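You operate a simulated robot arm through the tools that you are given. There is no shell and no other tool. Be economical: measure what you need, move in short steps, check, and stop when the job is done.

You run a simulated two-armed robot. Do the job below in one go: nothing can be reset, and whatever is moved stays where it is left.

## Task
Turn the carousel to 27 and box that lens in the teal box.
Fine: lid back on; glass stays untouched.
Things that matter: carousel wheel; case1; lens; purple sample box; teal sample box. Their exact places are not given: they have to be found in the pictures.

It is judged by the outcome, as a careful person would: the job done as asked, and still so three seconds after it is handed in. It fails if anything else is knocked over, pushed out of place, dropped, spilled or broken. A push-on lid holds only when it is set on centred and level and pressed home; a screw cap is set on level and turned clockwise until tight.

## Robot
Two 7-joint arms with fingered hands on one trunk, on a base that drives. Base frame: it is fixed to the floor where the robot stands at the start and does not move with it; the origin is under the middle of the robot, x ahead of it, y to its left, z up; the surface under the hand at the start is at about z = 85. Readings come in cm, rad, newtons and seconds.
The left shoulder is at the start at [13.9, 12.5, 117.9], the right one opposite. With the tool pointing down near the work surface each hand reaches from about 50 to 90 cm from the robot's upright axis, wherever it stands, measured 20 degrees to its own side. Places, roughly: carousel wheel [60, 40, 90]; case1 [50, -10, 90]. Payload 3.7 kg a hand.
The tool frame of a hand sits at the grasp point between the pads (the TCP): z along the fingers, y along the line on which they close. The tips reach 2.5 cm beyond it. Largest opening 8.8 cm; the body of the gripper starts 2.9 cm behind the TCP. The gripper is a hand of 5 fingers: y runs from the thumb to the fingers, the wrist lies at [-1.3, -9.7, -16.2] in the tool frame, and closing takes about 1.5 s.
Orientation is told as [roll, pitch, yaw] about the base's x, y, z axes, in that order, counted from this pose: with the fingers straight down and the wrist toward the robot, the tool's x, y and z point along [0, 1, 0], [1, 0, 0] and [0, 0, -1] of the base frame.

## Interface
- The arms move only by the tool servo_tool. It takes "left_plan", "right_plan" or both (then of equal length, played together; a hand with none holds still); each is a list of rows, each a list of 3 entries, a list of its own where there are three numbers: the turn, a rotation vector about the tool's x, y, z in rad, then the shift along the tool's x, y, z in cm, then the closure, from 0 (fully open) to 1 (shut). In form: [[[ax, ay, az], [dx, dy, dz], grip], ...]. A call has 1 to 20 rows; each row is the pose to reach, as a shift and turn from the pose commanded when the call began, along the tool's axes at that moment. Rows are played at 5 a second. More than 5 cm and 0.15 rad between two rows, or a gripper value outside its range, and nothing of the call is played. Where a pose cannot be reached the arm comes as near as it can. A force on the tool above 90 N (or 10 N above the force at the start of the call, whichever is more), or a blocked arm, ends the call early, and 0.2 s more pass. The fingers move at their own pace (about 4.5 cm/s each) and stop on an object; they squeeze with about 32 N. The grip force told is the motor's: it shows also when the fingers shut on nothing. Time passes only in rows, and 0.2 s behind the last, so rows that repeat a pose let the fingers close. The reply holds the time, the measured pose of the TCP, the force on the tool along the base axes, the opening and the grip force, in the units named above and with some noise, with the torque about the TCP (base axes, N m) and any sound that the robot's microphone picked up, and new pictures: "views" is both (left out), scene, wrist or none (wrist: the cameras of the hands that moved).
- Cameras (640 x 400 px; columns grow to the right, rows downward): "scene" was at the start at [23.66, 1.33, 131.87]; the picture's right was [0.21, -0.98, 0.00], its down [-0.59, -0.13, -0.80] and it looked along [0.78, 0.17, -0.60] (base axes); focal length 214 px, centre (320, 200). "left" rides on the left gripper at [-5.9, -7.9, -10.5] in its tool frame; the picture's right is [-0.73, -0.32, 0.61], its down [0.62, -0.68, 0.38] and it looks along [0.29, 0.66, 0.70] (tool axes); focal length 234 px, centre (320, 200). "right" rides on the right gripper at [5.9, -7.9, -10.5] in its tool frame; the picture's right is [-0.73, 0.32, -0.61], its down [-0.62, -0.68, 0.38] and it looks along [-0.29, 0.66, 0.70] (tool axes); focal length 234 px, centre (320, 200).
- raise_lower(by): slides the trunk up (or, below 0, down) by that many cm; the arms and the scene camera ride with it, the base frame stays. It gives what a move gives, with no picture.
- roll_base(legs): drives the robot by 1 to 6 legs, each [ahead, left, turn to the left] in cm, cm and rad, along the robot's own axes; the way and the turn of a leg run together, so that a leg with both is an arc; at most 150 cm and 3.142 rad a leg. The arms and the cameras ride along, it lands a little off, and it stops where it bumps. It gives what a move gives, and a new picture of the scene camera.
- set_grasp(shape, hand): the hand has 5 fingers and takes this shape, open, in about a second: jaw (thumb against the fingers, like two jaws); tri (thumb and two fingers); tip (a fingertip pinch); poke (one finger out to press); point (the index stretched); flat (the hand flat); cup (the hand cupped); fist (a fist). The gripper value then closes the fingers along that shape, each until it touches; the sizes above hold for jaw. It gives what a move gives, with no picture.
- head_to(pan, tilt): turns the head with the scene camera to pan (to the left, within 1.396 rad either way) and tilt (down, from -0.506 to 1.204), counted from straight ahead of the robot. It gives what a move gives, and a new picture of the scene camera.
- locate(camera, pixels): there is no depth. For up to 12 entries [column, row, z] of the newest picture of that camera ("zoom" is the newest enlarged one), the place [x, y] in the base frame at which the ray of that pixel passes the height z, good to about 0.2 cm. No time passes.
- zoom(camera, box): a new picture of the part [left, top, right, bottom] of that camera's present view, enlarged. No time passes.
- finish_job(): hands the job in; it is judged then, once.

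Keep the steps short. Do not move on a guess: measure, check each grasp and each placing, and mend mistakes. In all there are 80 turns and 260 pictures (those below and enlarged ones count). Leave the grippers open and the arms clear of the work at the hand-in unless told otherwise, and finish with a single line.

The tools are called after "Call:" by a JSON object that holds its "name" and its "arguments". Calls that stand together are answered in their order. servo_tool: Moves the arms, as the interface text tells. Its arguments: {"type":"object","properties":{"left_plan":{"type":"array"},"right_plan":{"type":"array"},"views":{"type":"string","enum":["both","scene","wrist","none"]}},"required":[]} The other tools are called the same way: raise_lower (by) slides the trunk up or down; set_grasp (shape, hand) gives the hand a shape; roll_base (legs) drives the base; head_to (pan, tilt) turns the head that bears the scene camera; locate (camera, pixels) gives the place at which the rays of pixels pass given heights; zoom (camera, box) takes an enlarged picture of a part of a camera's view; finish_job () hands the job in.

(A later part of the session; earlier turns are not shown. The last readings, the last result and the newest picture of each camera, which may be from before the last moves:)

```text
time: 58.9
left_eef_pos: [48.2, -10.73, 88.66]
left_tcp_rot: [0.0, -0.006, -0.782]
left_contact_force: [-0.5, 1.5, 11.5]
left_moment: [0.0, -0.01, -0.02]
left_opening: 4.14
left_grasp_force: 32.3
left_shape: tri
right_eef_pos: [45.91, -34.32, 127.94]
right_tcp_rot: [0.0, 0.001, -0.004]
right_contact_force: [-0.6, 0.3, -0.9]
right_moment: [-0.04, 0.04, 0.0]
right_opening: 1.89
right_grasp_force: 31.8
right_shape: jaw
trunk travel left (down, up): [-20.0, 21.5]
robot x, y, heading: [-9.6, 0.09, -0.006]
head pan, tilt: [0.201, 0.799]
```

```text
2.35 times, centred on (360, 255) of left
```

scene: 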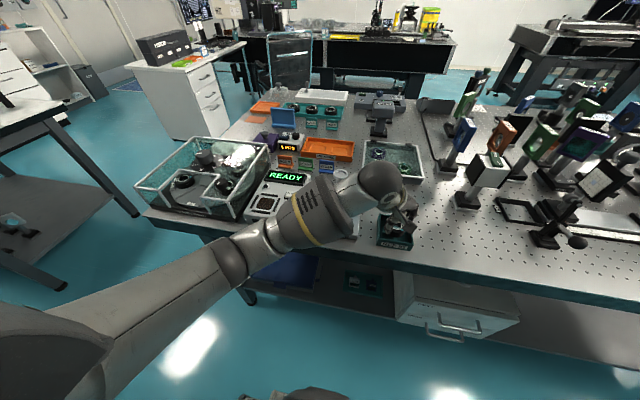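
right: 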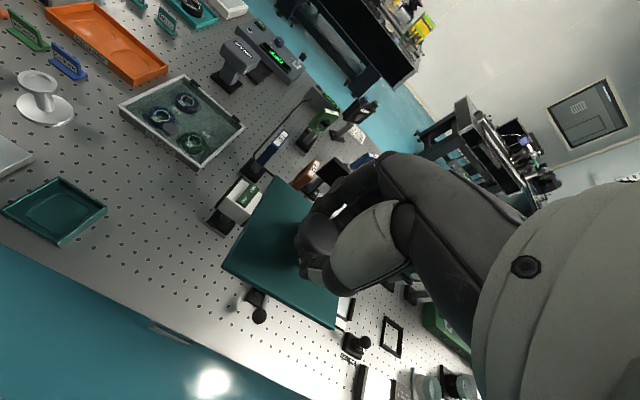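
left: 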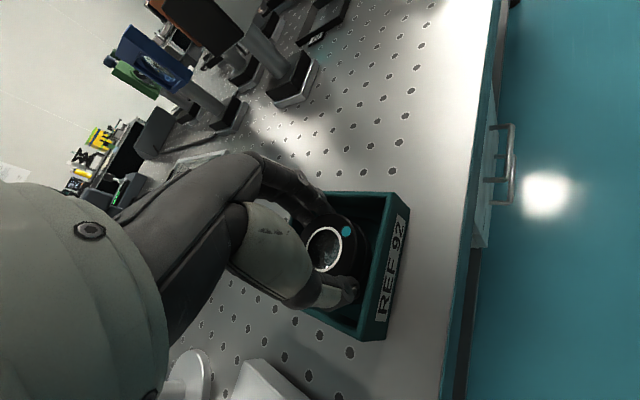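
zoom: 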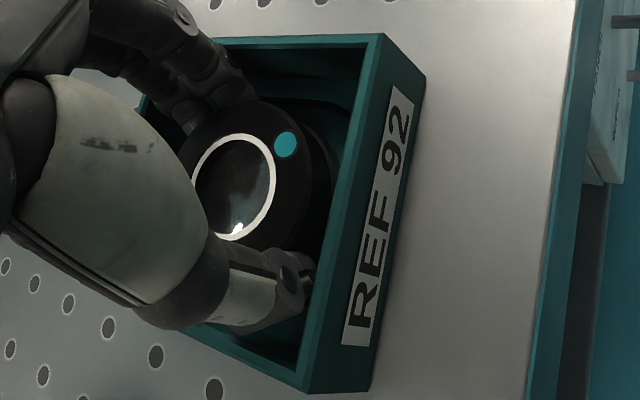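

Contact at 11.5 N with no moment: the lens is seated in the recess. I'll open just enough (about 5.4 cm), then check.

Call:
{"name": "servo_tool", "arguments": {"left_plan": [[[0, 0, 0], [0, 0, -0.15], 0.8], [[0, 0, 0], [0, 0, -0.15], 0.5], [[0, 0, 0], [0, 0, -0.15], 0.39], [[0, 0, 0], [0, 0, -0.15], 0.39], [[0, 0, 0], [0, 0, -0.15], 0.39]], "views": "wrist"}}

Call:
{"name": "zoom", "arguments": {"camera": "left", "box": [260, 170, 460, 340]}}

Call:
{"name": "zoom", "arguments": {"camera": "scene", "box": [370, 195, 430, 245]}}

```text
time: 60.1
left_eef_pos: [48.13, -10.65, 88.32]
left_tcp_rot: [-0.001, 0.0, -0.782]
left_contact_force: [-1.6, 1.3, 1.6]
left_moment: [0.03, 0.04, 0.0]
left_opening: 4.99
left_grasp_force: 0.1
left_shape: tri
right_eef_pos: [45.97, -34.34, 127.69]
right_tcp_rot: [-0.001, 0.001, -0.004]
right_contact_force: [-0.4, 0.1, -0.5]
right_moment: [-0.01, 0.02, 0.01]
right_opening: 1.9
right_grasp_force: 32.4
right_shape: jaw
trunk travel left (down, up): [-20.0, 21.5]
robot x, y, heading: [-9.56, 0.45, -0.006]
head pan, tilt: [0.201, 0.799]
```

left: 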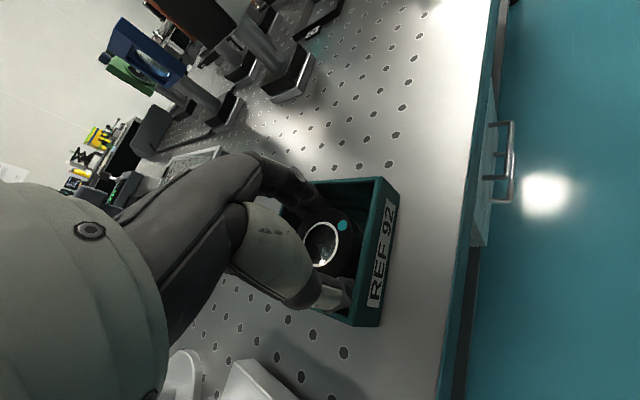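

```text
2.35 times, centred on (360, 255) of left
```

zoom: 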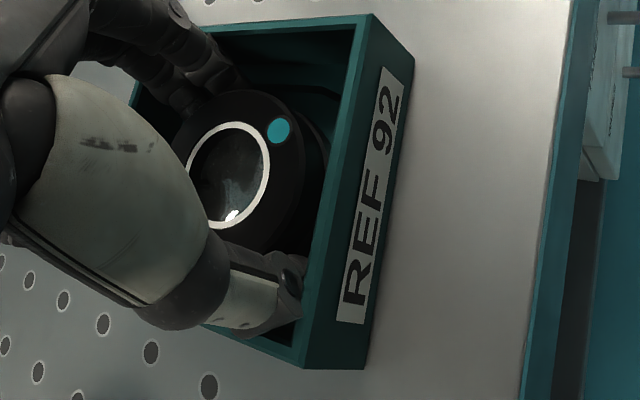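

```text
8.00 times, centred on (400, 220) of scene
```

zoom: 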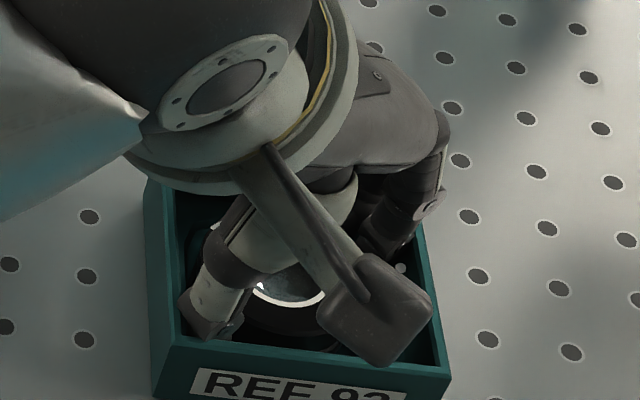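

The fingers are free of the lens (4.99 cm open) but one seems to touch a wall; the box shifted a few millimetres. I'll ease the opening slightly and rise straight up.

Call:
{"name": "servo_tool", "arguments": {"left_plan": [[[0, 0, 0], [0, 0, 0], 0.45], [[0, 0, 0], [0, 0, 0], 0.45], [[0, 0, 0], [0, 0, -0.5], 0.45], [[0, 0, 0], [0, 0, -1], 0.45], [[0, 0, 0], [0, 0, -1.6], 0.45], [[0, 0, 0], [0, 0, -1.6], 0.45]], "views": "wrist"}}

Call:
{"name": "zoom", "arguments": {"camera": "left", "box": [260, 170, 460, 340]}}

Call:
{"name": "zoom", "arguments": {"camera": "scene", "box": [370, 195, 430, 245]}}

```text
time: 61.5
left_eef_pos: [48.19, -10.54, 90.16]
left_tcp_rot: [0.001, -0.002, -0.782]
left_contact_force: [-0.2, -0.6, 0.4]
left_moment: [0.0, -0.01, -0.04]
left_opening: 4.83
left_grasp_force: 0.0
left_shape: tri
right_eef_pos: [45.93, -34.35, 127.8]
right_tcp_rot: [-0.001, 0.002, -0.003]
right_contact_force: [-0.1, -0.1, -1.2]
right_moment: [0.01, -0.01, -0.04]
right_opening: 1.9
right_grasp_force: 31.6
right_shape: jaw
trunk travel left (down, up): [-20.0, 21.5]
robot x, y, heading: [-9.64, -0.11, -0.003]
head pan, tilt: [0.201, 0.799]
```

left: 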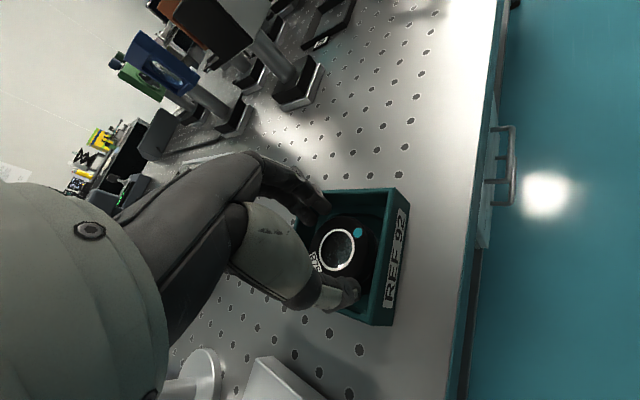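

```text
2.35 times, centred on (360, 255) of left
```

zoom: 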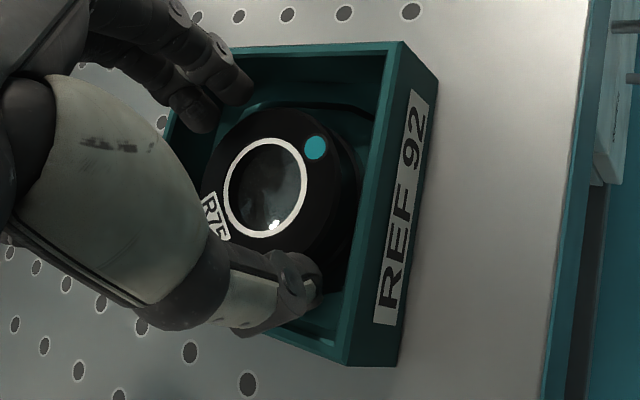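

```text
8.00 times, centred on (400, 220) of scene
```

zoom: 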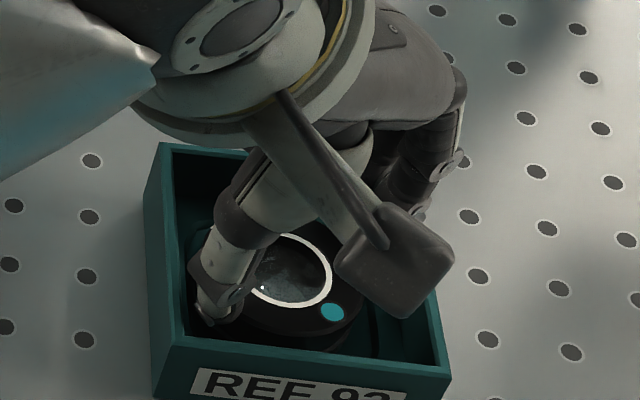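

The lens stayed in the box. I'll rise fully and pull the left hand back to the left.

Call:
{"name": "servo_tool", "arguments": {"left_plan": [[[0, 0, 0], [0, 0, -2], 0.4], [[0, 0, 0], [0, 0, -5], 0.2], [[0, 0, 0], [0, 0, -9], 0], [[0, 0, 0], [0, 0, -13.5], 0], [[0, 0, 0], [0, 0, -18], 0], [[0, 0, 0], [3, -3, -20], 0], [[0, 0, 0], [5.5, -6, -22], 0], [[0, 0, 0], [8, -9, -24], 0], [[0, 0, 0], [11, -12, -25], 0], [[0, 0, 0], [14, -15, -25], 0], [[0, 0, 0], [17, -18, -25], 0], [[0, 0, 0], [20, -21, -25], 0], [[0, 0, 0], [20, -21, -25], 0]], "views": "scene"}}

Call:
{"name": "zoom", "arguments": {"camera": "scene", "box": [340, 170, 440, 250]}}

Call:
{"name": "zoom", "arguments": {"camera": "right", "box": [0, 140, 140, 260]}}

```text
time: 64.3
left_eef_pos: [47.35, 17.97, 115.03]
left_tcp_rot: [0.001, 0.001, -0.784]
left_contact_force: [-0.5, 0.3, -0.4]
left_moment: [0.01, -0.03, 0.02]
left_opening: 8.77
left_grasp_force: 0.1
left_shape: tri
right_eef_pos: [46.11, -34.52, 127.73]
right_tcp_rot: [0.0, 0.001, -0.003]
right_contact_force: [0.7, -0.6, -0.4]
right_moment: [0.02, 0.01, -0.02]
right_opening: 1.89
right_grasp_force: 31.9
right_shape: jaw
trunk travel left (down, up): [-20.0, 21.5]
robot x, y, heading: [-9.79, -0.01, -0.004]
head pan, tilt: [0.201, 0.799]
```

scene: 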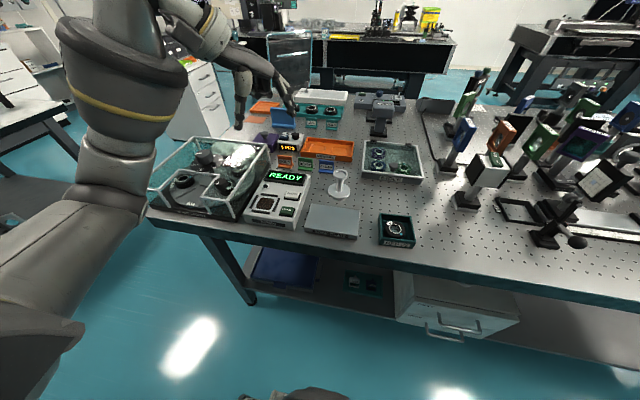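

```text
5.00 times, centred on (390, 210) of scene
```

zoom: 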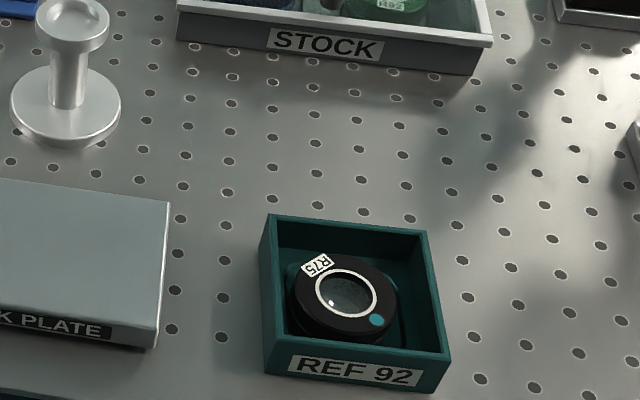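

```text
3.33 times, centred on (70, 200) of right
```

zoom: 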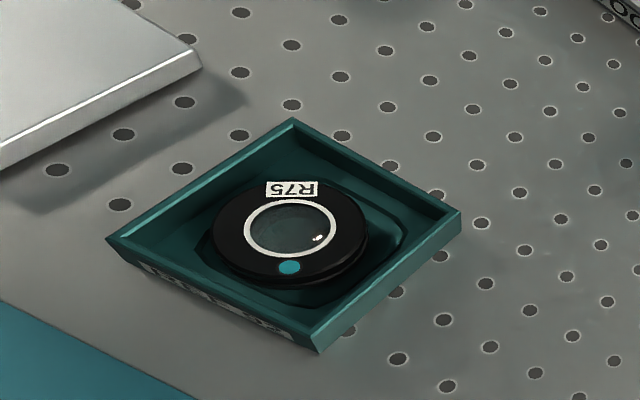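

Lens R75 sits level in the box. Now for the lid: I'll measure its pose in the right hand.

Call:
{"name": "zoom", "arguments": {"camera": "right", "box": [200, 160, 420, 340]}}

Call:
{"name": "locate", "arguments": {"camera": "zoom", "pixels": [[320, 200, 125.2]]}}

```text
2.22 times, centred on (310, 250) of right
```

zoom: 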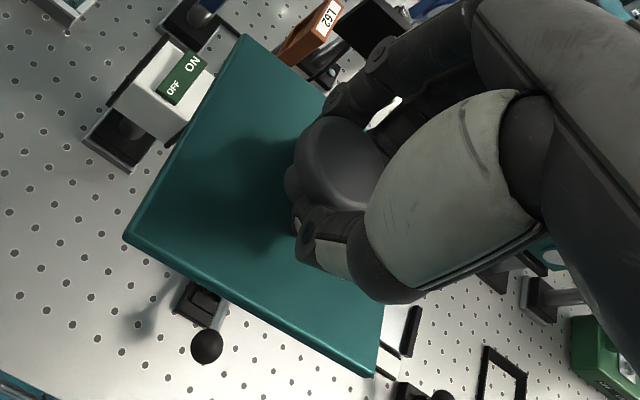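

```text
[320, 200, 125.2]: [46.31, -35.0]
```

Call:
{"name": "locate", "arguments": {"camera": "zoom", "pixels": [[243, 36, 124.8], [126, 232, 124.8], [374, 372, 124.8], [243, 36, 125.4], [126, 232, 125.4], [374, 372, 125.4], [243, 36, 126], [126, 232, 126], [374, 372, 126]]}}

```text
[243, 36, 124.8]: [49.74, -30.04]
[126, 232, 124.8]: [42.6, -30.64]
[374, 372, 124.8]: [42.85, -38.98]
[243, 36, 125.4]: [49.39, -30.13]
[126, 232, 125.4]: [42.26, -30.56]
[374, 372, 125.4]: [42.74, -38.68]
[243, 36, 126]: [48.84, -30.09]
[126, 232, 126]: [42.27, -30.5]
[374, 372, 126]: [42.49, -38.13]
```

Three lid corners give apparent sides of 7.2 by 8.3 cm. So the lid hangs tilted in the grip, far edge about 0.17 rad low. I'll bring it above the box at z≈106 while untilting by 0.17 about tool x, then measure again.

Call:
{"name": "servo_tool", "arguments": {"right_plan": [[[-0.03, 0, 0], [4, 0.3, 0], 1], [[-0.06, 0, 0], [8, 0.7, 0], 1], [[-0.09, 0, 0], [12, 1, 0], 1], [[-0.12, 0, 0], [16, 1.4, 0], 1], [[-0.15, 0, 0], [20, 1.7, 0], 1], [[-0.17, 0, 0], [24, 2, 0], 1], [[-0.17, 0, 0], [24, 2, 4.5], 1], [[-0.17, 0, 0], [24, 2, 9], 1], [[-0.17, 0, 0], [24, 2, 13.5], 1], [[-0.17, 0, 0], [24, 2, 18], 1], [[-0.17, 0, 0], [24, 2, 22], 1], [[-0.17, 0, 0], [24, 2, 22], 1]]}}

Call:
{"name": "zoom", "arguments": {"camera": "scene", "box": [340, 150, 460, 250]}}

Call:
{"name": "zoom", "arguments": {"camera": "right", "box": [140, 160, 380, 360]}}

```text
time: 66.9
left_eef_pos: [47.37, 18.02, 114.97]
left_tcp_rot: [0.0, -0.001, -0.782]
left_contact_force: [-0.2, 0.5, 0.1]
left_moment: [-0.02, 0.0, 0.0]
left_opening: 8.78
left_grasp_force: 0.1
left_shape: tri
right_eef_pos: [48.3, -10.29, 105.83]
right_tcp_rot: [-0.001, -0.17, -0.002]
right_contact_force: [0.3, -0.1, -2.0]
right_moment: [0.0, 0.0, 0.01]
right_opening: 1.84
right_grasp_force: 31.6
right_shape: jaw
trunk travel left (down, up): [-20.0, 21.5]
robot x, y, heading: [-9.48, 0.02, -0.01]
head pan, tilt: [0.201, 0.799]
```

scene: 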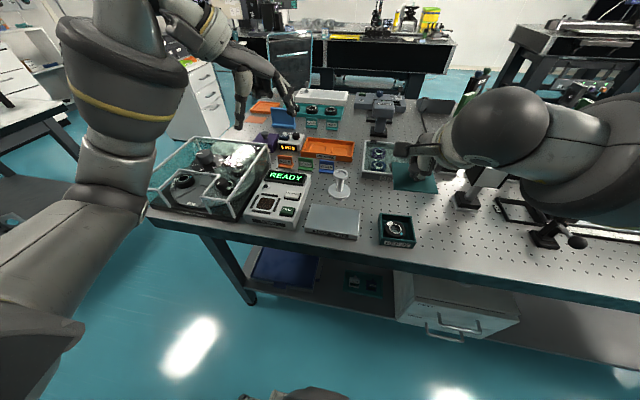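
right: 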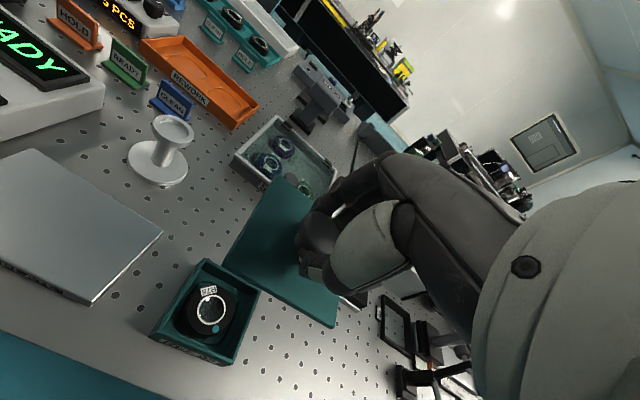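

```text
4.00 times, centred on (400, 200) of scene
```

zoom: 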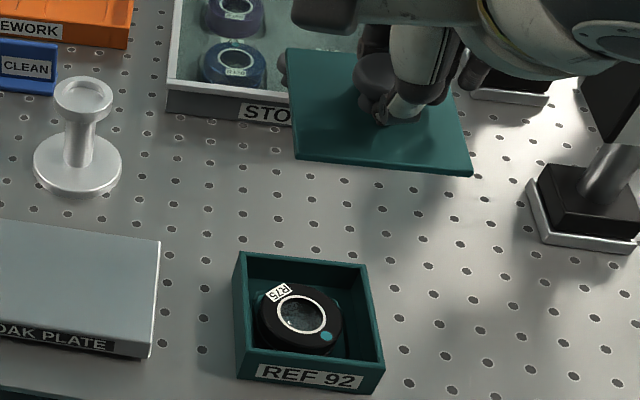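

```text
2.00 times, centred on (260, 260) of right
```

zoom: 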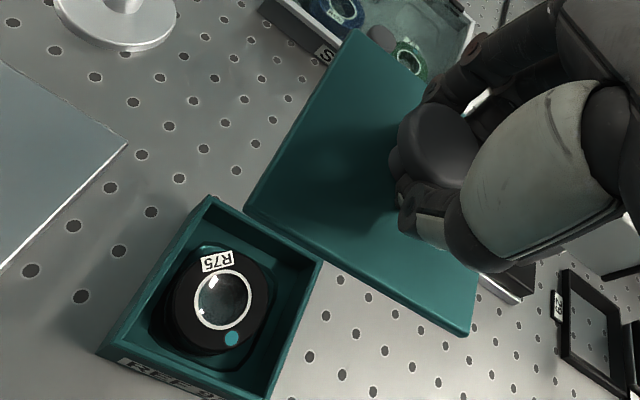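

Call:
{"name": "locate", "arguments": {"camera": "zoom", "pixels": [[357, 29, 102], [357, 29, 103.5], [357, 29, 105], [245, 206, 102], [245, 206, 103.5], [245, 206, 105], [471, 331, 102], [471, 331, 103.5], [471, 331, 105]]}}

Call:
{"name": "locate", "arguments": {"camera": "scene", "pixels": [[391.8, 162.5, 102], [391.8, 162.5, 103.5], [391.8, 162.5, 105], [393.8, 189, 102], [393.8, 189, 103.5], [393.8, 189, 105], [438, 192, 102], [438, 192, 103.5], [438, 192, 105]]}}

```text
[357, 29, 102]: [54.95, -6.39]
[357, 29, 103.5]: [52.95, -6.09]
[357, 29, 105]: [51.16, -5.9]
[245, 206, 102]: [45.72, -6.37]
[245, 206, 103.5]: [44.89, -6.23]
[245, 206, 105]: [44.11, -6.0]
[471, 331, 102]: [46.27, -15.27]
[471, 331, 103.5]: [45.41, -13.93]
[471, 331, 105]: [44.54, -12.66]
```

```text
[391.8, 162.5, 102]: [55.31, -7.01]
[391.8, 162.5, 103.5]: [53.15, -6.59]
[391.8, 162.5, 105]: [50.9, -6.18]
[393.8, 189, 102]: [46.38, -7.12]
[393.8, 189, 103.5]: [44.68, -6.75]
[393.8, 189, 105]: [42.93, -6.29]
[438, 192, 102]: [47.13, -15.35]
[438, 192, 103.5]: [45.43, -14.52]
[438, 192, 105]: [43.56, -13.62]
```

Call:
{"name": "locate", "arguments": {"camera": "zoom", "pixels": [[208, 197, 88.2], [322, 262, 88.2], [268, 400, 88.2], [101, 349, 88.2], [221, 299, 87.4]]}}

Call:
{"name": "zoom", "arguments": {"camera": "scene", "box": [370, 200, 430, 250]}}

Call:
{"name": "zoom", "arguments": {"camera": "right", "box": [140, 240, 280, 370]}}

```text
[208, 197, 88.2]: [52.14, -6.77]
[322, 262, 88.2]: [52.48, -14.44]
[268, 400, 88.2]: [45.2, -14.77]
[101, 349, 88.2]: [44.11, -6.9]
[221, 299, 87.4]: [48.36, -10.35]
```

```text
8.00 times, centred on (400, 225) of scene
```

zoom: 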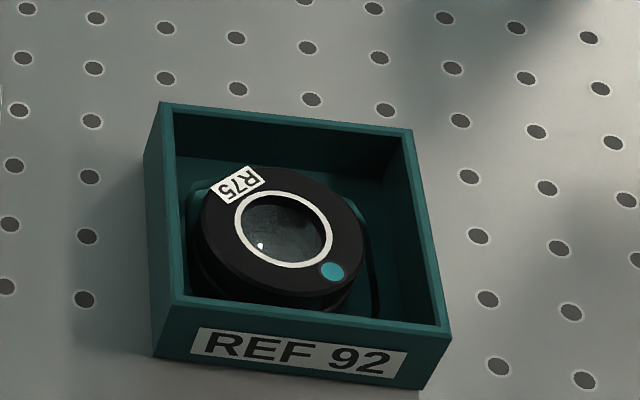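

```text
3.08 times, centred on (210, 305) of right
```

zoom: 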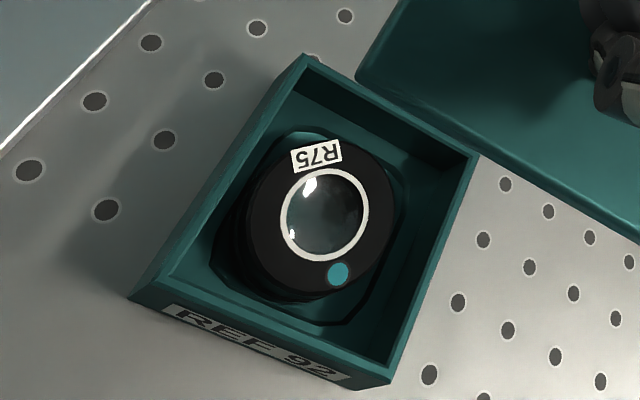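

The lens looks possibly slightly tilted. I'll triangulate the dot and the label on its face from both cameras, along with the box rim corners.

Call:
{"name": "locate", "arguments": {"camera": "zoom", "pixels": [[338, 274, 86], [338, 274, 88], [317, 155, 86], [317, 155, 88], [325, 214, 86], [325, 214, 88], [305, 56, 88.2], [480, 157, 88.2], [387, 376, 88.2], [134, 297, 88.2]]}}

Call:
{"name": "locate", "arguments": {"camera": "scene", "pixels": [[401.5, 234, 86], [401.5, 234, 88], [389.6, 223, 86], [389.6, 223, 88], [395.4, 228.6, 86], [395.4, 228.6, 88], [380, 213, 88.2], [411.4, 216.3, 88.2], [416, 241.5, 88.2], [382, 236.5, 88.2]]}}

```text
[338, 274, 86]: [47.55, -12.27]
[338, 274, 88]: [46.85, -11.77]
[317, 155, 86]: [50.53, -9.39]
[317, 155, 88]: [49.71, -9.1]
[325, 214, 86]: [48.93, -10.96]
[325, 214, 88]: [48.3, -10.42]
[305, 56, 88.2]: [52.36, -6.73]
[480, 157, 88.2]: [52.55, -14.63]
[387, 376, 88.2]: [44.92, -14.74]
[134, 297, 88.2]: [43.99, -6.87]
```

```text
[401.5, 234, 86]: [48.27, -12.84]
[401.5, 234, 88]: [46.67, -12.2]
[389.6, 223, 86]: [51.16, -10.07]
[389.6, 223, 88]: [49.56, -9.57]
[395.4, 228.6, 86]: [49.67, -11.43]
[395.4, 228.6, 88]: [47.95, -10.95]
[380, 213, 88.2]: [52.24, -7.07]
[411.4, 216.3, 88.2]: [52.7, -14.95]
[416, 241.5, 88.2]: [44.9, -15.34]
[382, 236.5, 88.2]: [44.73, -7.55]
```

The face is level at z≈87.6, below the rim at 88.2. Lid and box share a yaw of about 0.04, and the lid must shift about (-0.75, -0.6). I'll apply that and lower to about 2 cm above the rim.

Call:
{"name": "servo_tool", "arguments": {"right_plan": [[[0, 0, 0], [-0.2, -0.9, 3.8], 1], [[0, 0, 0], [-0.4, -1.8, 7.6], 1], [[0, 0, 0], [-0.6, -2.4, 10], 1], [[0, 0, 0], [-0.6, -2.73, 11.5], 1], [[0, 0, 0], [-0.6, -2.73, 11.5], 1]]}}

Call:
{"name": "zoom", "arguments": {"camera": "scene", "box": [365, 185, 435, 250]}}

Call:
{"name": "zoom", "arguments": {"camera": "right", "box": [190, 160, 370, 360]}}

```text
time: 68.1
left_eef_pos: [47.35, 18.06, 115.05]
left_tcp_rot: [0.001, 0.0, -0.783]
left_contact_force: [-0.1, -0.3, -0.2]
left_moment: [0.02, 0.02, 0.01]
left_opening: 8.75
left_grasp_force: 0.0
left_shape: tri
right_eef_pos: [47.5, -10.84, 93.99]
right_tcp_rot: [0.0, -0.17, -0.005]
right_contact_force: [0.8, 0.8, -0.5]
right_moment: [-0.02, -0.02, -0.01]
right_opening: 1.87
right_grasp_force: 31.6
right_shape: jaw
trunk travel left (down, up): [-20.0, 21.5]
robot x, y, heading: [-9.59, 0.2, -0.001]
head pan, tilt: [0.201, 0.799]
```

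scene: 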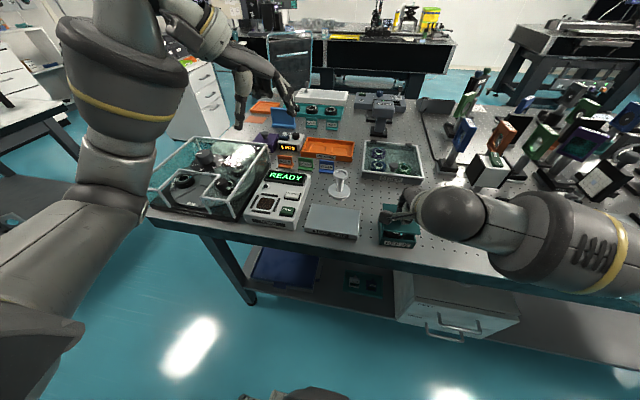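
right: 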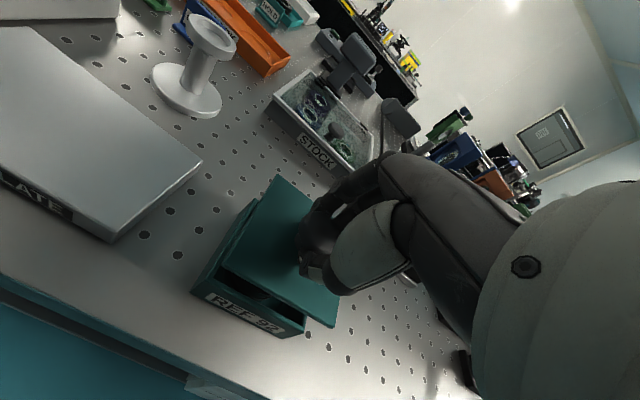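

```text
6.15 times, centred on (400, 218) of scene
```

zoom: 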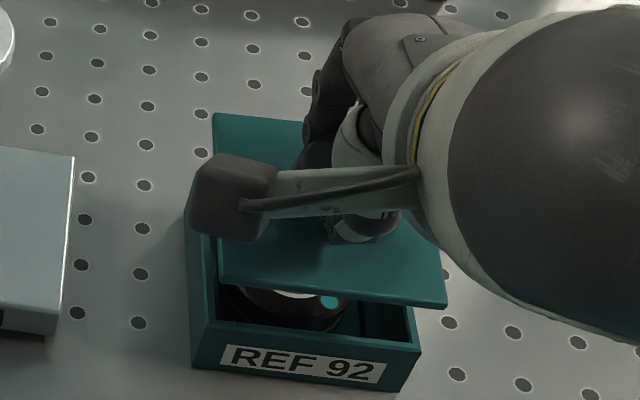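

```text
2.00 times, centred on (280, 260) of right
```

zoom: 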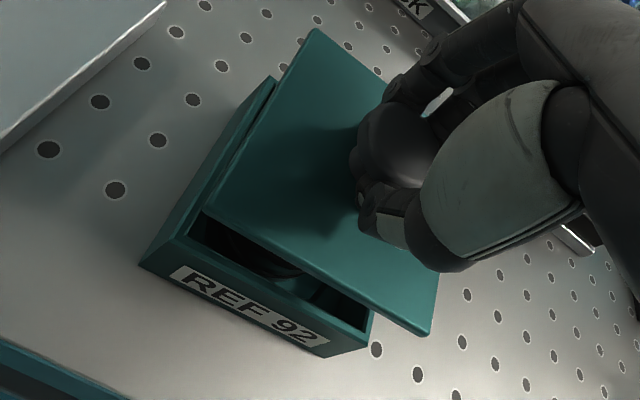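

Call:
{"name": "locate", "arguments": {"camera": "zoom", "pixels": [[315, 29, 91], [315, 29, 92], [207, 212, 91], [207, 212, 92], [429, 334, 91], [429, 334, 92], [270, 78, 88.2], [183, 237, 88.2], [370, 318, 88.2]]}}

Call:
{"name": "locate", "arguments": {"camera": "scene", "pixels": [[382.8, 203.9, 91], [382.8, 203.9, 92], [383.7, 231, 91], [383.7, 231, 92], [420.6, 235, 91], [420.6, 235, 92], [382.4, 238, 88.2], [416.3, 242.1, 88.2]]}}

```text
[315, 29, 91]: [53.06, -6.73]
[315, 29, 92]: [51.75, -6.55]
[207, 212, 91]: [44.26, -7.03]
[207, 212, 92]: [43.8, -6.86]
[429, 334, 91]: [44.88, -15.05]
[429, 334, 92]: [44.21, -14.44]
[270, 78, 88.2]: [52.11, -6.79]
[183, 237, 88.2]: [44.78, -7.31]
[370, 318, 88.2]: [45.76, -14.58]
```

```text
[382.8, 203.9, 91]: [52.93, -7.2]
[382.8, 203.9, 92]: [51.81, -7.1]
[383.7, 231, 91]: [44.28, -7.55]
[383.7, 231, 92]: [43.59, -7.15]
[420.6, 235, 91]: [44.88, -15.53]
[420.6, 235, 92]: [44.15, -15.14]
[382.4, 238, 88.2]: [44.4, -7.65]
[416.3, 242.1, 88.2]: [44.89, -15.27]
```

The lid is now centred within 0.2 cm, with the far edge about 0.5 cm high. I'll tilt back by 0.055, shift +0.3 in x to compensate, and lower 1.9 cm.

Call:
{"name": "servo_tool", "arguments": {"right_plan": [[[0.055, 0, 0], [0, 0.3, 0.05], 1], [[0.055, 0, 0], [0, 0.15, 1], 1], [[0.055, 0, 0], [0, 0, 1.9], 1], [[0.055, 0, 0], [0, 0, 1.9], 1]]}}

Call:
{"name": "zoom", "arguments": {"camera": "scene", "box": [365, 185, 435, 250]}}

Call:
{"name": "zoom", "arguments": {"camera": "right", "box": [190, 160, 370, 360]}}

```text
time: 69.1
left_eef_pos: [47.38, 17.97, 114.85]
left_tcp_rot: [0.0, 0.001, -0.781]
left_contact_force: [0.2, -0.5, 0.6]
left_moment: [0.03, 0.02, -0.01]
left_opening: 8.79
left_grasp_force: 0.1
left_shape: tri
right_eef_pos: [47.83, -11.04, 92.04]
right_tcp_rot: [-0.001, -0.112, -0.003]
right_contact_force: [0.4, -0.2, -1.0]
right_moment: [0.0, -0.01, -0.02]
right_opening: 1.85
right_grasp_force: 31.5
right_shape: jaw
trunk travel left (down, up): [-20.0, 21.5]
robot x, y, heading: [-9.62, 0.13, -0.007]
head pan, tilt: [0.201, 0.799]
```

scene: 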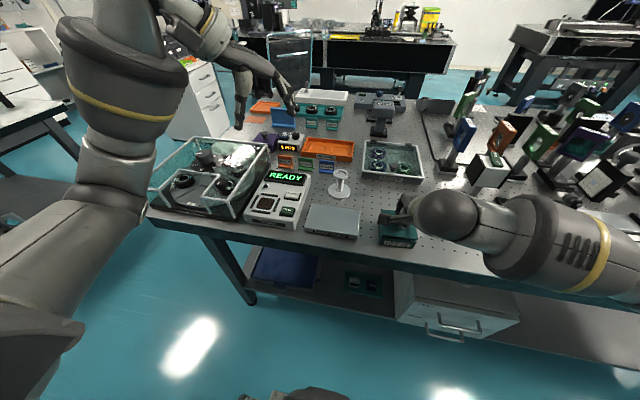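
right: 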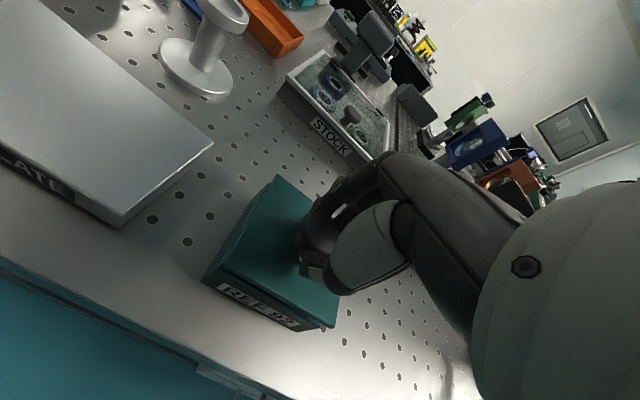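

```text
6.15 times, centred on (400, 218) of scene
```

zoom: 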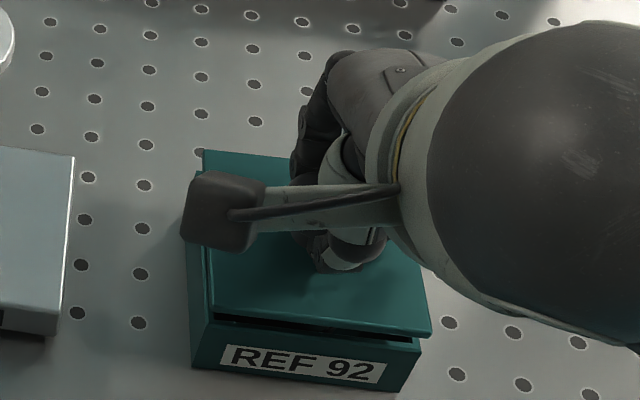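

```text
2.00 times, centred on (280, 260) of right
```

zoom: 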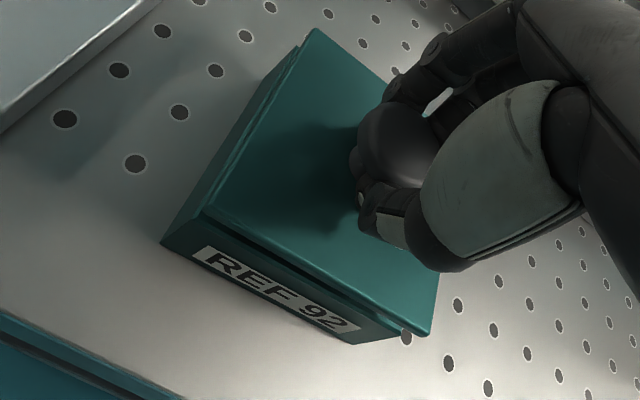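

Call:
{"name": "zoom", "arguments": {"camera": "scene", "box": [375, 205, 425, 250]}}

Call:
{"name": "zoom", "arguments": {"camera": "right", "box": [195, 165, 345, 345]}}

```text
8.89 times, centred on (400, 228) of scene
```

zoom: 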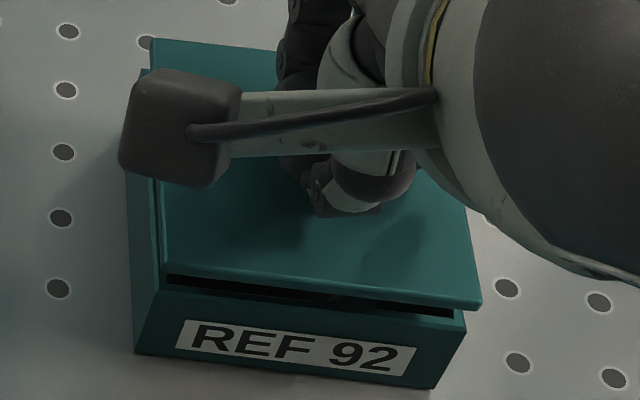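

```text
2.22 times, centred on (270, 255) of right
```

zoom: 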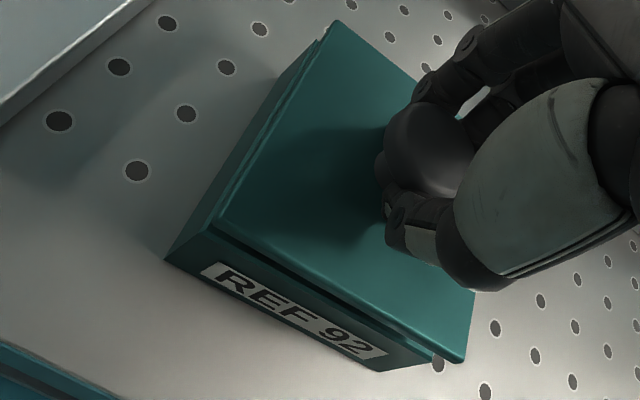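

Call:
{"name": "locate", "arguments": {"camera": "zoom", "pixels": [[336, 20, 89.3], [336, 20, 89.8], [214, 218, 89.3], [464, 357, 89.3], [203, 234, 88.2], [434, 355, 88.2], [328, 30, 88.2]]}}

Call:
{"name": "locate", "arguments": {"camera": "scene", "pixels": [[381.1, 209.6, 89.3], [381.1, 209.6, 89.8], [382.3, 235.3, 89.3], [418.2, 239.5, 89.3], [381.3, 237.9, 88.2], [416.5, 242.5, 88.2]]}}

```text
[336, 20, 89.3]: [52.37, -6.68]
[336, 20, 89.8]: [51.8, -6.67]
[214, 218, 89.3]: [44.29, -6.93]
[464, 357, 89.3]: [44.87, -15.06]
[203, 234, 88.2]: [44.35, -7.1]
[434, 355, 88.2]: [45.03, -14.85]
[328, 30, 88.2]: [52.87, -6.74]
```

```text
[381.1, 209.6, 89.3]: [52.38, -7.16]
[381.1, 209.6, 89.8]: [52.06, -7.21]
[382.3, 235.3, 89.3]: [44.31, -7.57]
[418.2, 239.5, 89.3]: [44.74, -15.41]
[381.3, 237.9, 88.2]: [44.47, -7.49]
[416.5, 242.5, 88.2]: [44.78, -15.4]
```

Lid and rim now line up to about 0.1 cm, and the lid is level. I'll lower in small steps and watch the force.

Call:
{"name": "servo_tool", "arguments": {"right_plan": [[[0, 0, 0], [0, 0, 0.3], 1], [[0, 0, 0], [0, 0, 0.6], 1], [[0, 0, 0], [0, 0, 0.6], 1]], "views": "none"}}

Call:
{"name": "zoom", "arguments": {"camera": "scene", "box": [375, 205, 425, 250]}}

Call:
{"name": "zoom", "arguments": {"camera": "right", "box": [195, 165, 345, 345]}}

```text
time: 69.9
left_eef_pos: [47.43, 17.9, 115.06]
left_tcp_rot: [0.0, 0.0, -0.782]
left_contact_force: [-0.1, 0.0, 0.2]
left_moment: [0.0, 0.0, 0.03]
left_opening: 8.78
left_grasp_force: 0.1
left_shape: tri
right_eef_pos: [47.81, -11.0, 91.52]
right_tcp_rot: [-0.001, -0.113, -0.004]
right_contact_force: [0.6, 0.0, -0.1]
right_moment: [0.02, 0.01, 0.0]
right_opening: 1.85
right_grasp_force: 31.7
right_shape: jaw
trunk travel left (down, up): [-20.0, 21.5]
robot x, y, heading: [-9.81, 0.23, -0.005]
head pan, tilt: [0.201, 0.799]
```

```text
8.89 times, centred on (400, 228) of scene
```

zoom: 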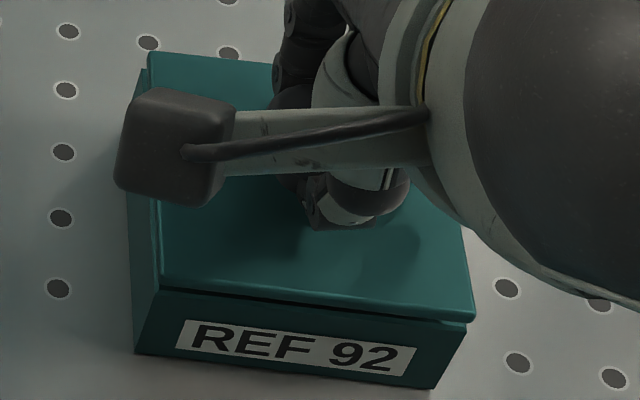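

```text
2.22 times, centred on (270, 255) of right
```

zoom: 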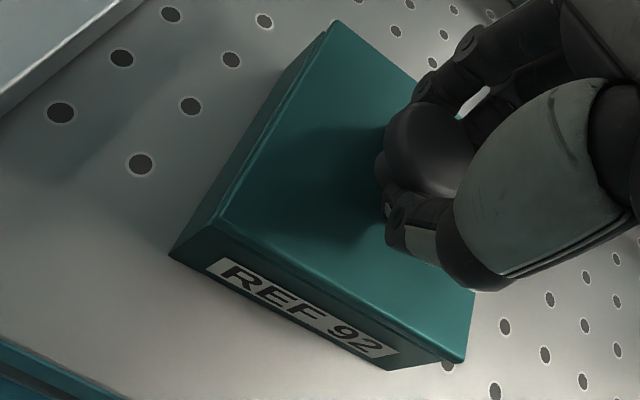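

The lid is about 0.15 cm to the right. I'll shift it +0.13 in y, lower 0.3 more and read the force.

Call:
{"name": "servo_tool", "arguments": {"right_plan": [[[0, 0, 0], [0.13, 0, 0], 1], [[0, 0, 0], [0.13, 0, 0.2], 1], [[0, 0, 0], [0.13, 0, 0.4], 1], [[0, 0, 0], [0.13, 0, 0.4], 1]], "views": "none"}}

Call:
{"name": "zoom", "arguments": {"camera": "scene", "box": [375, 205, 425, 250]}}

Call:
{"name": "zoom", "arguments": {"camera": "right", "box": [195, 165, 345, 345]}}

```text
time: 70.9
left_eef_pos: [47.34, 17.88, 115.04]
left_tcp_rot: [0.001, 0.001, -0.782]
left_contact_force: [0.0, 0.0, -0.4]
left_moment: [0.01, 0.03, -0.01]
left_opening: 8.78
left_grasp_force: 0.2
left_shape: tri
right_eef_pos: [47.83, -10.91, 90.91]
right_tcp_rot: [-0.001, -0.115, -0.004]
right_contact_force: [-0.2, -0.2, -0.1]
right_moment: [0.0, -0.02, -0.01]
right_opening: 1.84
right_grasp_force: 32.5
right_shape: jaw
trunk travel left (down, up): [-20.0, 21.5]
robot x, y, heading: [-9.77, -0.18, 0.0]
head pan, tilt: [0.201, 0.799]
```

```text
8.89 times, centred on (400, 228) of scene
```

zoom: 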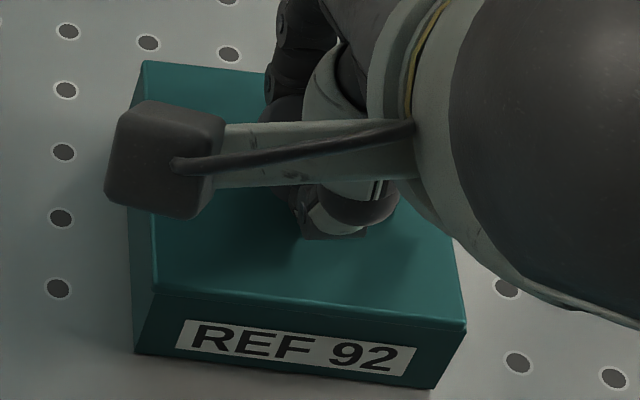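

```text
2.22 times, centred on (270, 255) of right
```

zoom: 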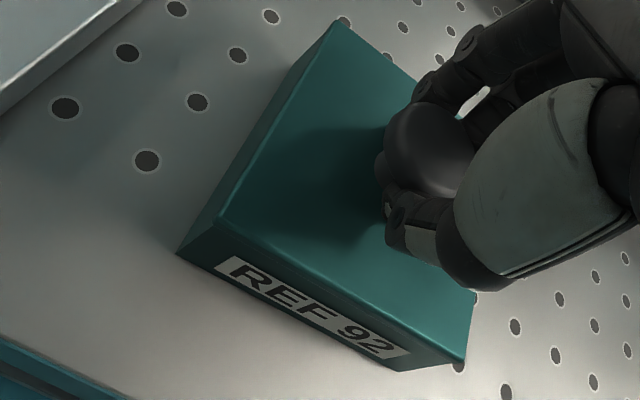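

The lid is flush with the box outline. Now I'll press it down gently until it clicks.

Call:
{"name": "servo_tool", "arguments": {"right_plan": [[[0, 0, 0], [0, 0, 0.15], 1], [[0, 0, 0], [0, 0, 0.3], 1], [[0, 0, 0], [0, 0, 0.45], 1], [[0, 0, 0], [0, 0, 0.45], 1]], "views": "none"}}

Call:
{"name": "zoom", "arguments": {"camera": "scene", "box": [375, 205, 425, 250]}}

```text
time: 71.9
left_eef_pos: [47.39, 18.02, 115.15]
left_tcp_rot: [0.002, -0.002, -0.782]
left_contact_force: [-0.7, 0.1, -0.5]
left_moment: [-0.01, -0.02, 0.0]
left_opening: 8.74
left_grasp_force: 0.2
left_shape: tri
right_eef_pos: [47.89, -10.93, 90.95]
right_tcp_rot: [0.0, -0.122, -0.007]
right_contact_force: [1.2, -5.3, 16.3]
right_moment: [-0.07, -0.08, -0.02]
right_opening: 1.89
right_grasp_force: 32.1
right_shape: jaw
trunk travel left (down, up): [-20.0, 21.5]
robot x, y, heading: [-9.88, 0.03, -0.004]
head pan, tilt: [0.201, 0.799]
heard: snap
```

```text
8.89 times, centred on (400, 228) of scene
```

zoom: 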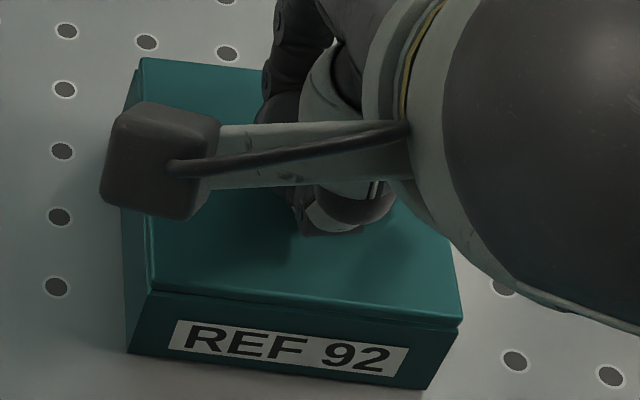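

It snapped. I'll open the fingers (no lifting while gripping), then rise and check the lid.

Call:
{"name": "servo_tool", "arguments": {"right_plan": [[[0, 0, 0], [0, 0, 0], 0.7], [[0, 0, 0], [0, 0, 0], 0.4], [[0, 0, 0], [0, 0, 0], 0.35], [[0, 0, 0], [0, 0, 0], 0.35], [[0, 0, 0], [0, 0, 0], 0.35], [[0, 0, 0], [0, 0, -2], 0.35], [[0, 0, 0], [0, 0, -5], 0.35], [[0, 0, 0], [0, 0, -9], 0.35], [[0, 0, 0], [0, 0, -9], 0.35]]}}

Call:
{"name": "zoom", "arguments": {"camera": "scene", "box": [375, 205, 425, 250]}}

Call:
{"name": "zoom", "arguments": {"camera": "right", "box": [150, 200, 320, 360]}}

```text
time: 73.9
left_eef_pos: [47.35, 17.99, 114.91]
left_tcp_rot: [0.0, 0.0, -0.78]
left_contact_force: [0.7, -0.2, 0.1]
left_moment: [-0.04, 0.03, 0.0]
left_opening: 8.79
left_grasp_force: 0.1
left_shape: tri
right_eef_pos: [46.95, -10.99, 99.5]
right_tcp_rot: [0.001, -0.115, -0.004]
right_contact_force: [-0.4, 0.1, 0.4]
right_moment: [0.03, -0.01, 0.01]
right_opening: 5.7
right_grasp_force: 0.0
right_shape: jaw
trunk travel left (down, up): [-20.0, 21.5]
robot x, y, heading: [-9.52, 0.09, -0.004]
head pan, tilt: [0.201, 0.799]
```

scene: 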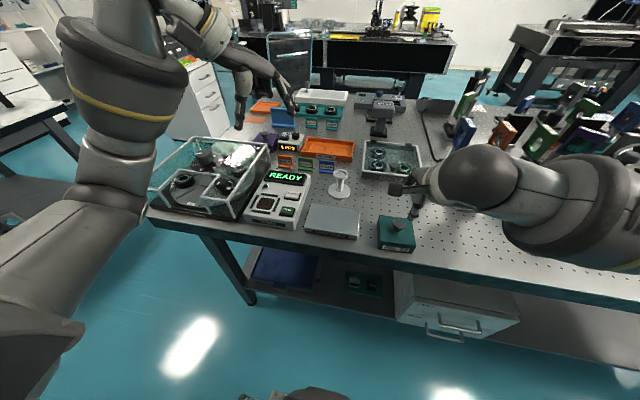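
right: 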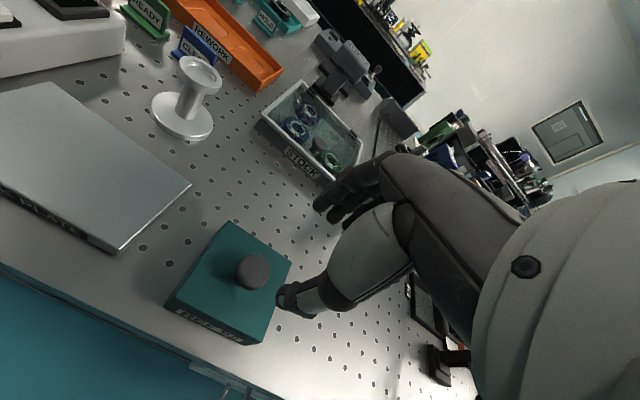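

```text
8.89 times, centred on (400, 228) of scene
```

zoom: 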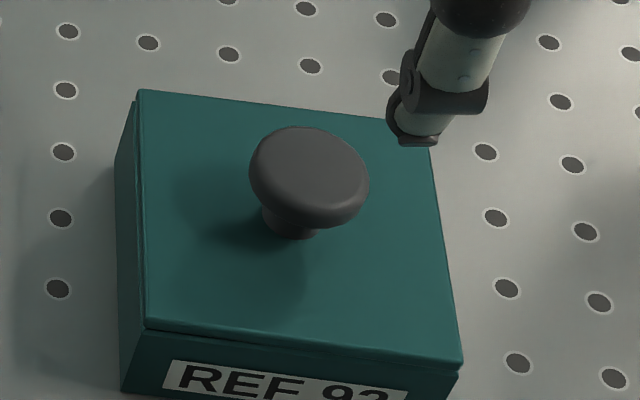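

```text
2.50 times, centred on (235, 280) of right
5 turns are left
```

zoom: 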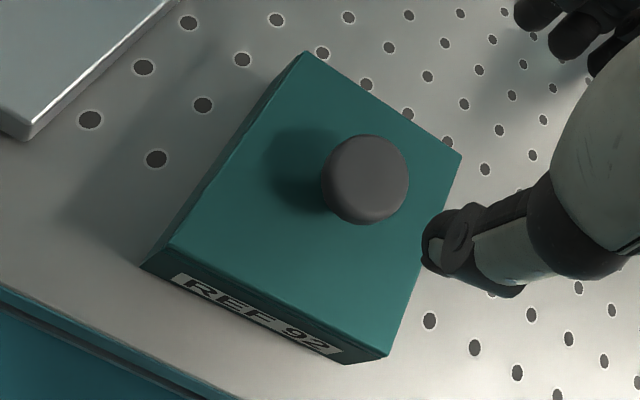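

It snapped and is now released. I'll check the lid's seating height by triangulating its corners.

Call:
{"name": "locate", "arguments": {"camera": "zoom", "pixels": [[305, 51, 88.6], [462, 155, 88.6], [388, 356, 88.6], [172, 246, 88.6], [365, 180, 90.7], [305, 51, 89.2], [388, 356, 89.2], [172, 246, 89.2]]}}

Call:
{"name": "locate", "arguments": {"camera": "scene", "pixels": [[379.5, 212.5, 88.6], [380.3, 242.2, 88.6], [415.8, 246.5, 88.6], [379.5, 212.5, 89.2], [380.3, 242.2, 89.2], [415.8, 246.5, 89.2], [398.6, 225, 90.7]]}}

Call:
{"name": "zoom", "arguments": {"camera": "scene", "box": [372, 230, 427, 260]}}

```text
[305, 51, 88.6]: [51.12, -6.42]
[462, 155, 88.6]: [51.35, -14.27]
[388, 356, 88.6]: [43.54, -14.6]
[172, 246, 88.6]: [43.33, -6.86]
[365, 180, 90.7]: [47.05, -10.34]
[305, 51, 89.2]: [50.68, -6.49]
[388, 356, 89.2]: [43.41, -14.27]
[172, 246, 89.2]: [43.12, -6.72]
```

```text
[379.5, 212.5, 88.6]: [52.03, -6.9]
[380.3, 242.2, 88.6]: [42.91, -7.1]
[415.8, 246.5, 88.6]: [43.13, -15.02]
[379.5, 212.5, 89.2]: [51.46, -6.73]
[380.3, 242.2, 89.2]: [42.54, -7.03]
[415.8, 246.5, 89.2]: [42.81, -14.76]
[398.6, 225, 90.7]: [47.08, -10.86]
```

```text
11.64 times, centred on (400, 245) of scene
4 turns are left
```

zoom: 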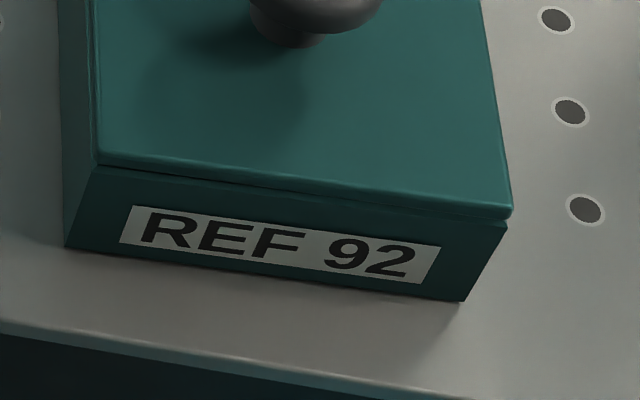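

The near-right corner shows a hair of a gap. I'll press the knob once from above with the closed fingertips, hand levelled and slightly right of centre, then rise.

Call:
{"name": "servo_tool", "arguments": {"right_plan": [[[0.06, 0, 0], [0.12, 0, 0], 0.6], [[0.115, 0, 0], [0.25, 0.1, 0], 1], [[0.115, 0, 0], [0.25, 0.1, 0], 1], [[0.115, 0, 0], [0.25, 0.1, 0], 1], [[0.115, 0, 0], [0.25, 0.1, 0], 1], [[0.115, 0, 0], [0.25, 0.1, 0], 1], [[0.115, 0, 0], [0.25, -0.2, 2.5], 1], [[0.115, 0, 0], [0.25, -0.42, 5], 1], [[0.115, 0, 0], [0.25, -0.5, 5.7], 1], [[0.115, 0, 0], [0.25, -0.54, 6.08], 1], [[0.115, 0, 0], [0.25, -0.57, 6.33], 1], [[0.115, 0, 0], [0.25, -0.6, 6.58], 1], [[0.115, 0, 0], [0.25, -0.63, 6.85], 1], [[0.115, 0, 0], [0.25, -0.65, 7.07], 1], [[0.115, 0, 0], [0.25, -0.65, 7.07], 1]], "views": "scene"}}

Call:
{"name": "zoom", "arguments": {"camera": "scene", "box": [365, 200, 435, 260]}}

```text
time: 77.1
left_eef_pos: [47.1, 18.05, 115.12]
left_tcp_rot: [0.003, -0.004, -0.781]
left_contact_force: [1.2, 1.1, 0.2]
left_moment: [-0.04, 0.02, -0.02]
left_opening: 8.75
left_grasp_force: 0.1
left_shape: tri
right_eef_pos: [47.19, -10.57, 93.2]
right_tcp_rot: [0.005, -0.016, -0.005]
right_contact_force: [11.0, 2.2, 39.1]
right_moment: [0.21, -0.25, -0.05]
right_opening: 0.0
right_grasp_force: 31.7
right_shape: jaw
trunk travel left (down, up): [-20.0, 21.5]
robot x, y, heading: [-9.48, -0.07, -0.006]
head pan, tilt: [0.201, 0.799]
```

scene: 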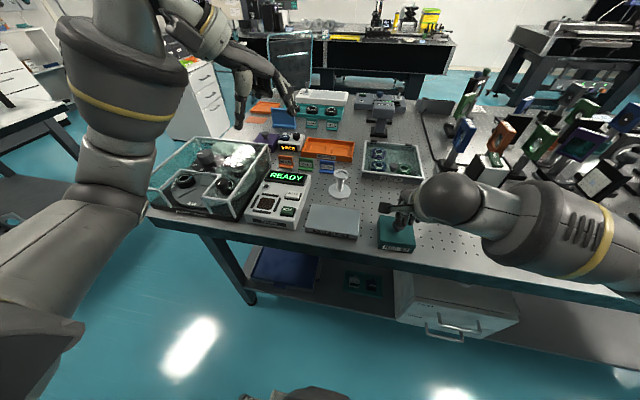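

```text
6.67 times, centred on (400, 230) of scene
3 turns are left
```

zoom: 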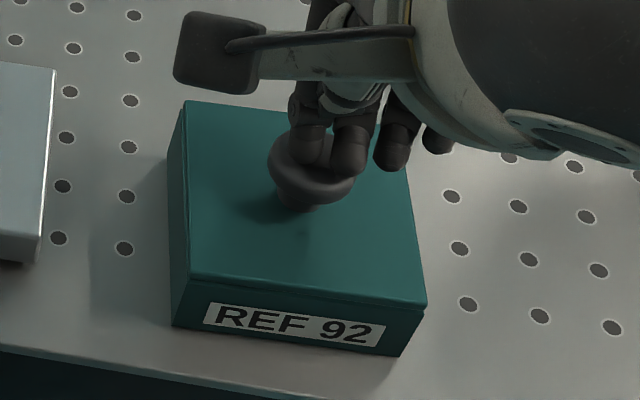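

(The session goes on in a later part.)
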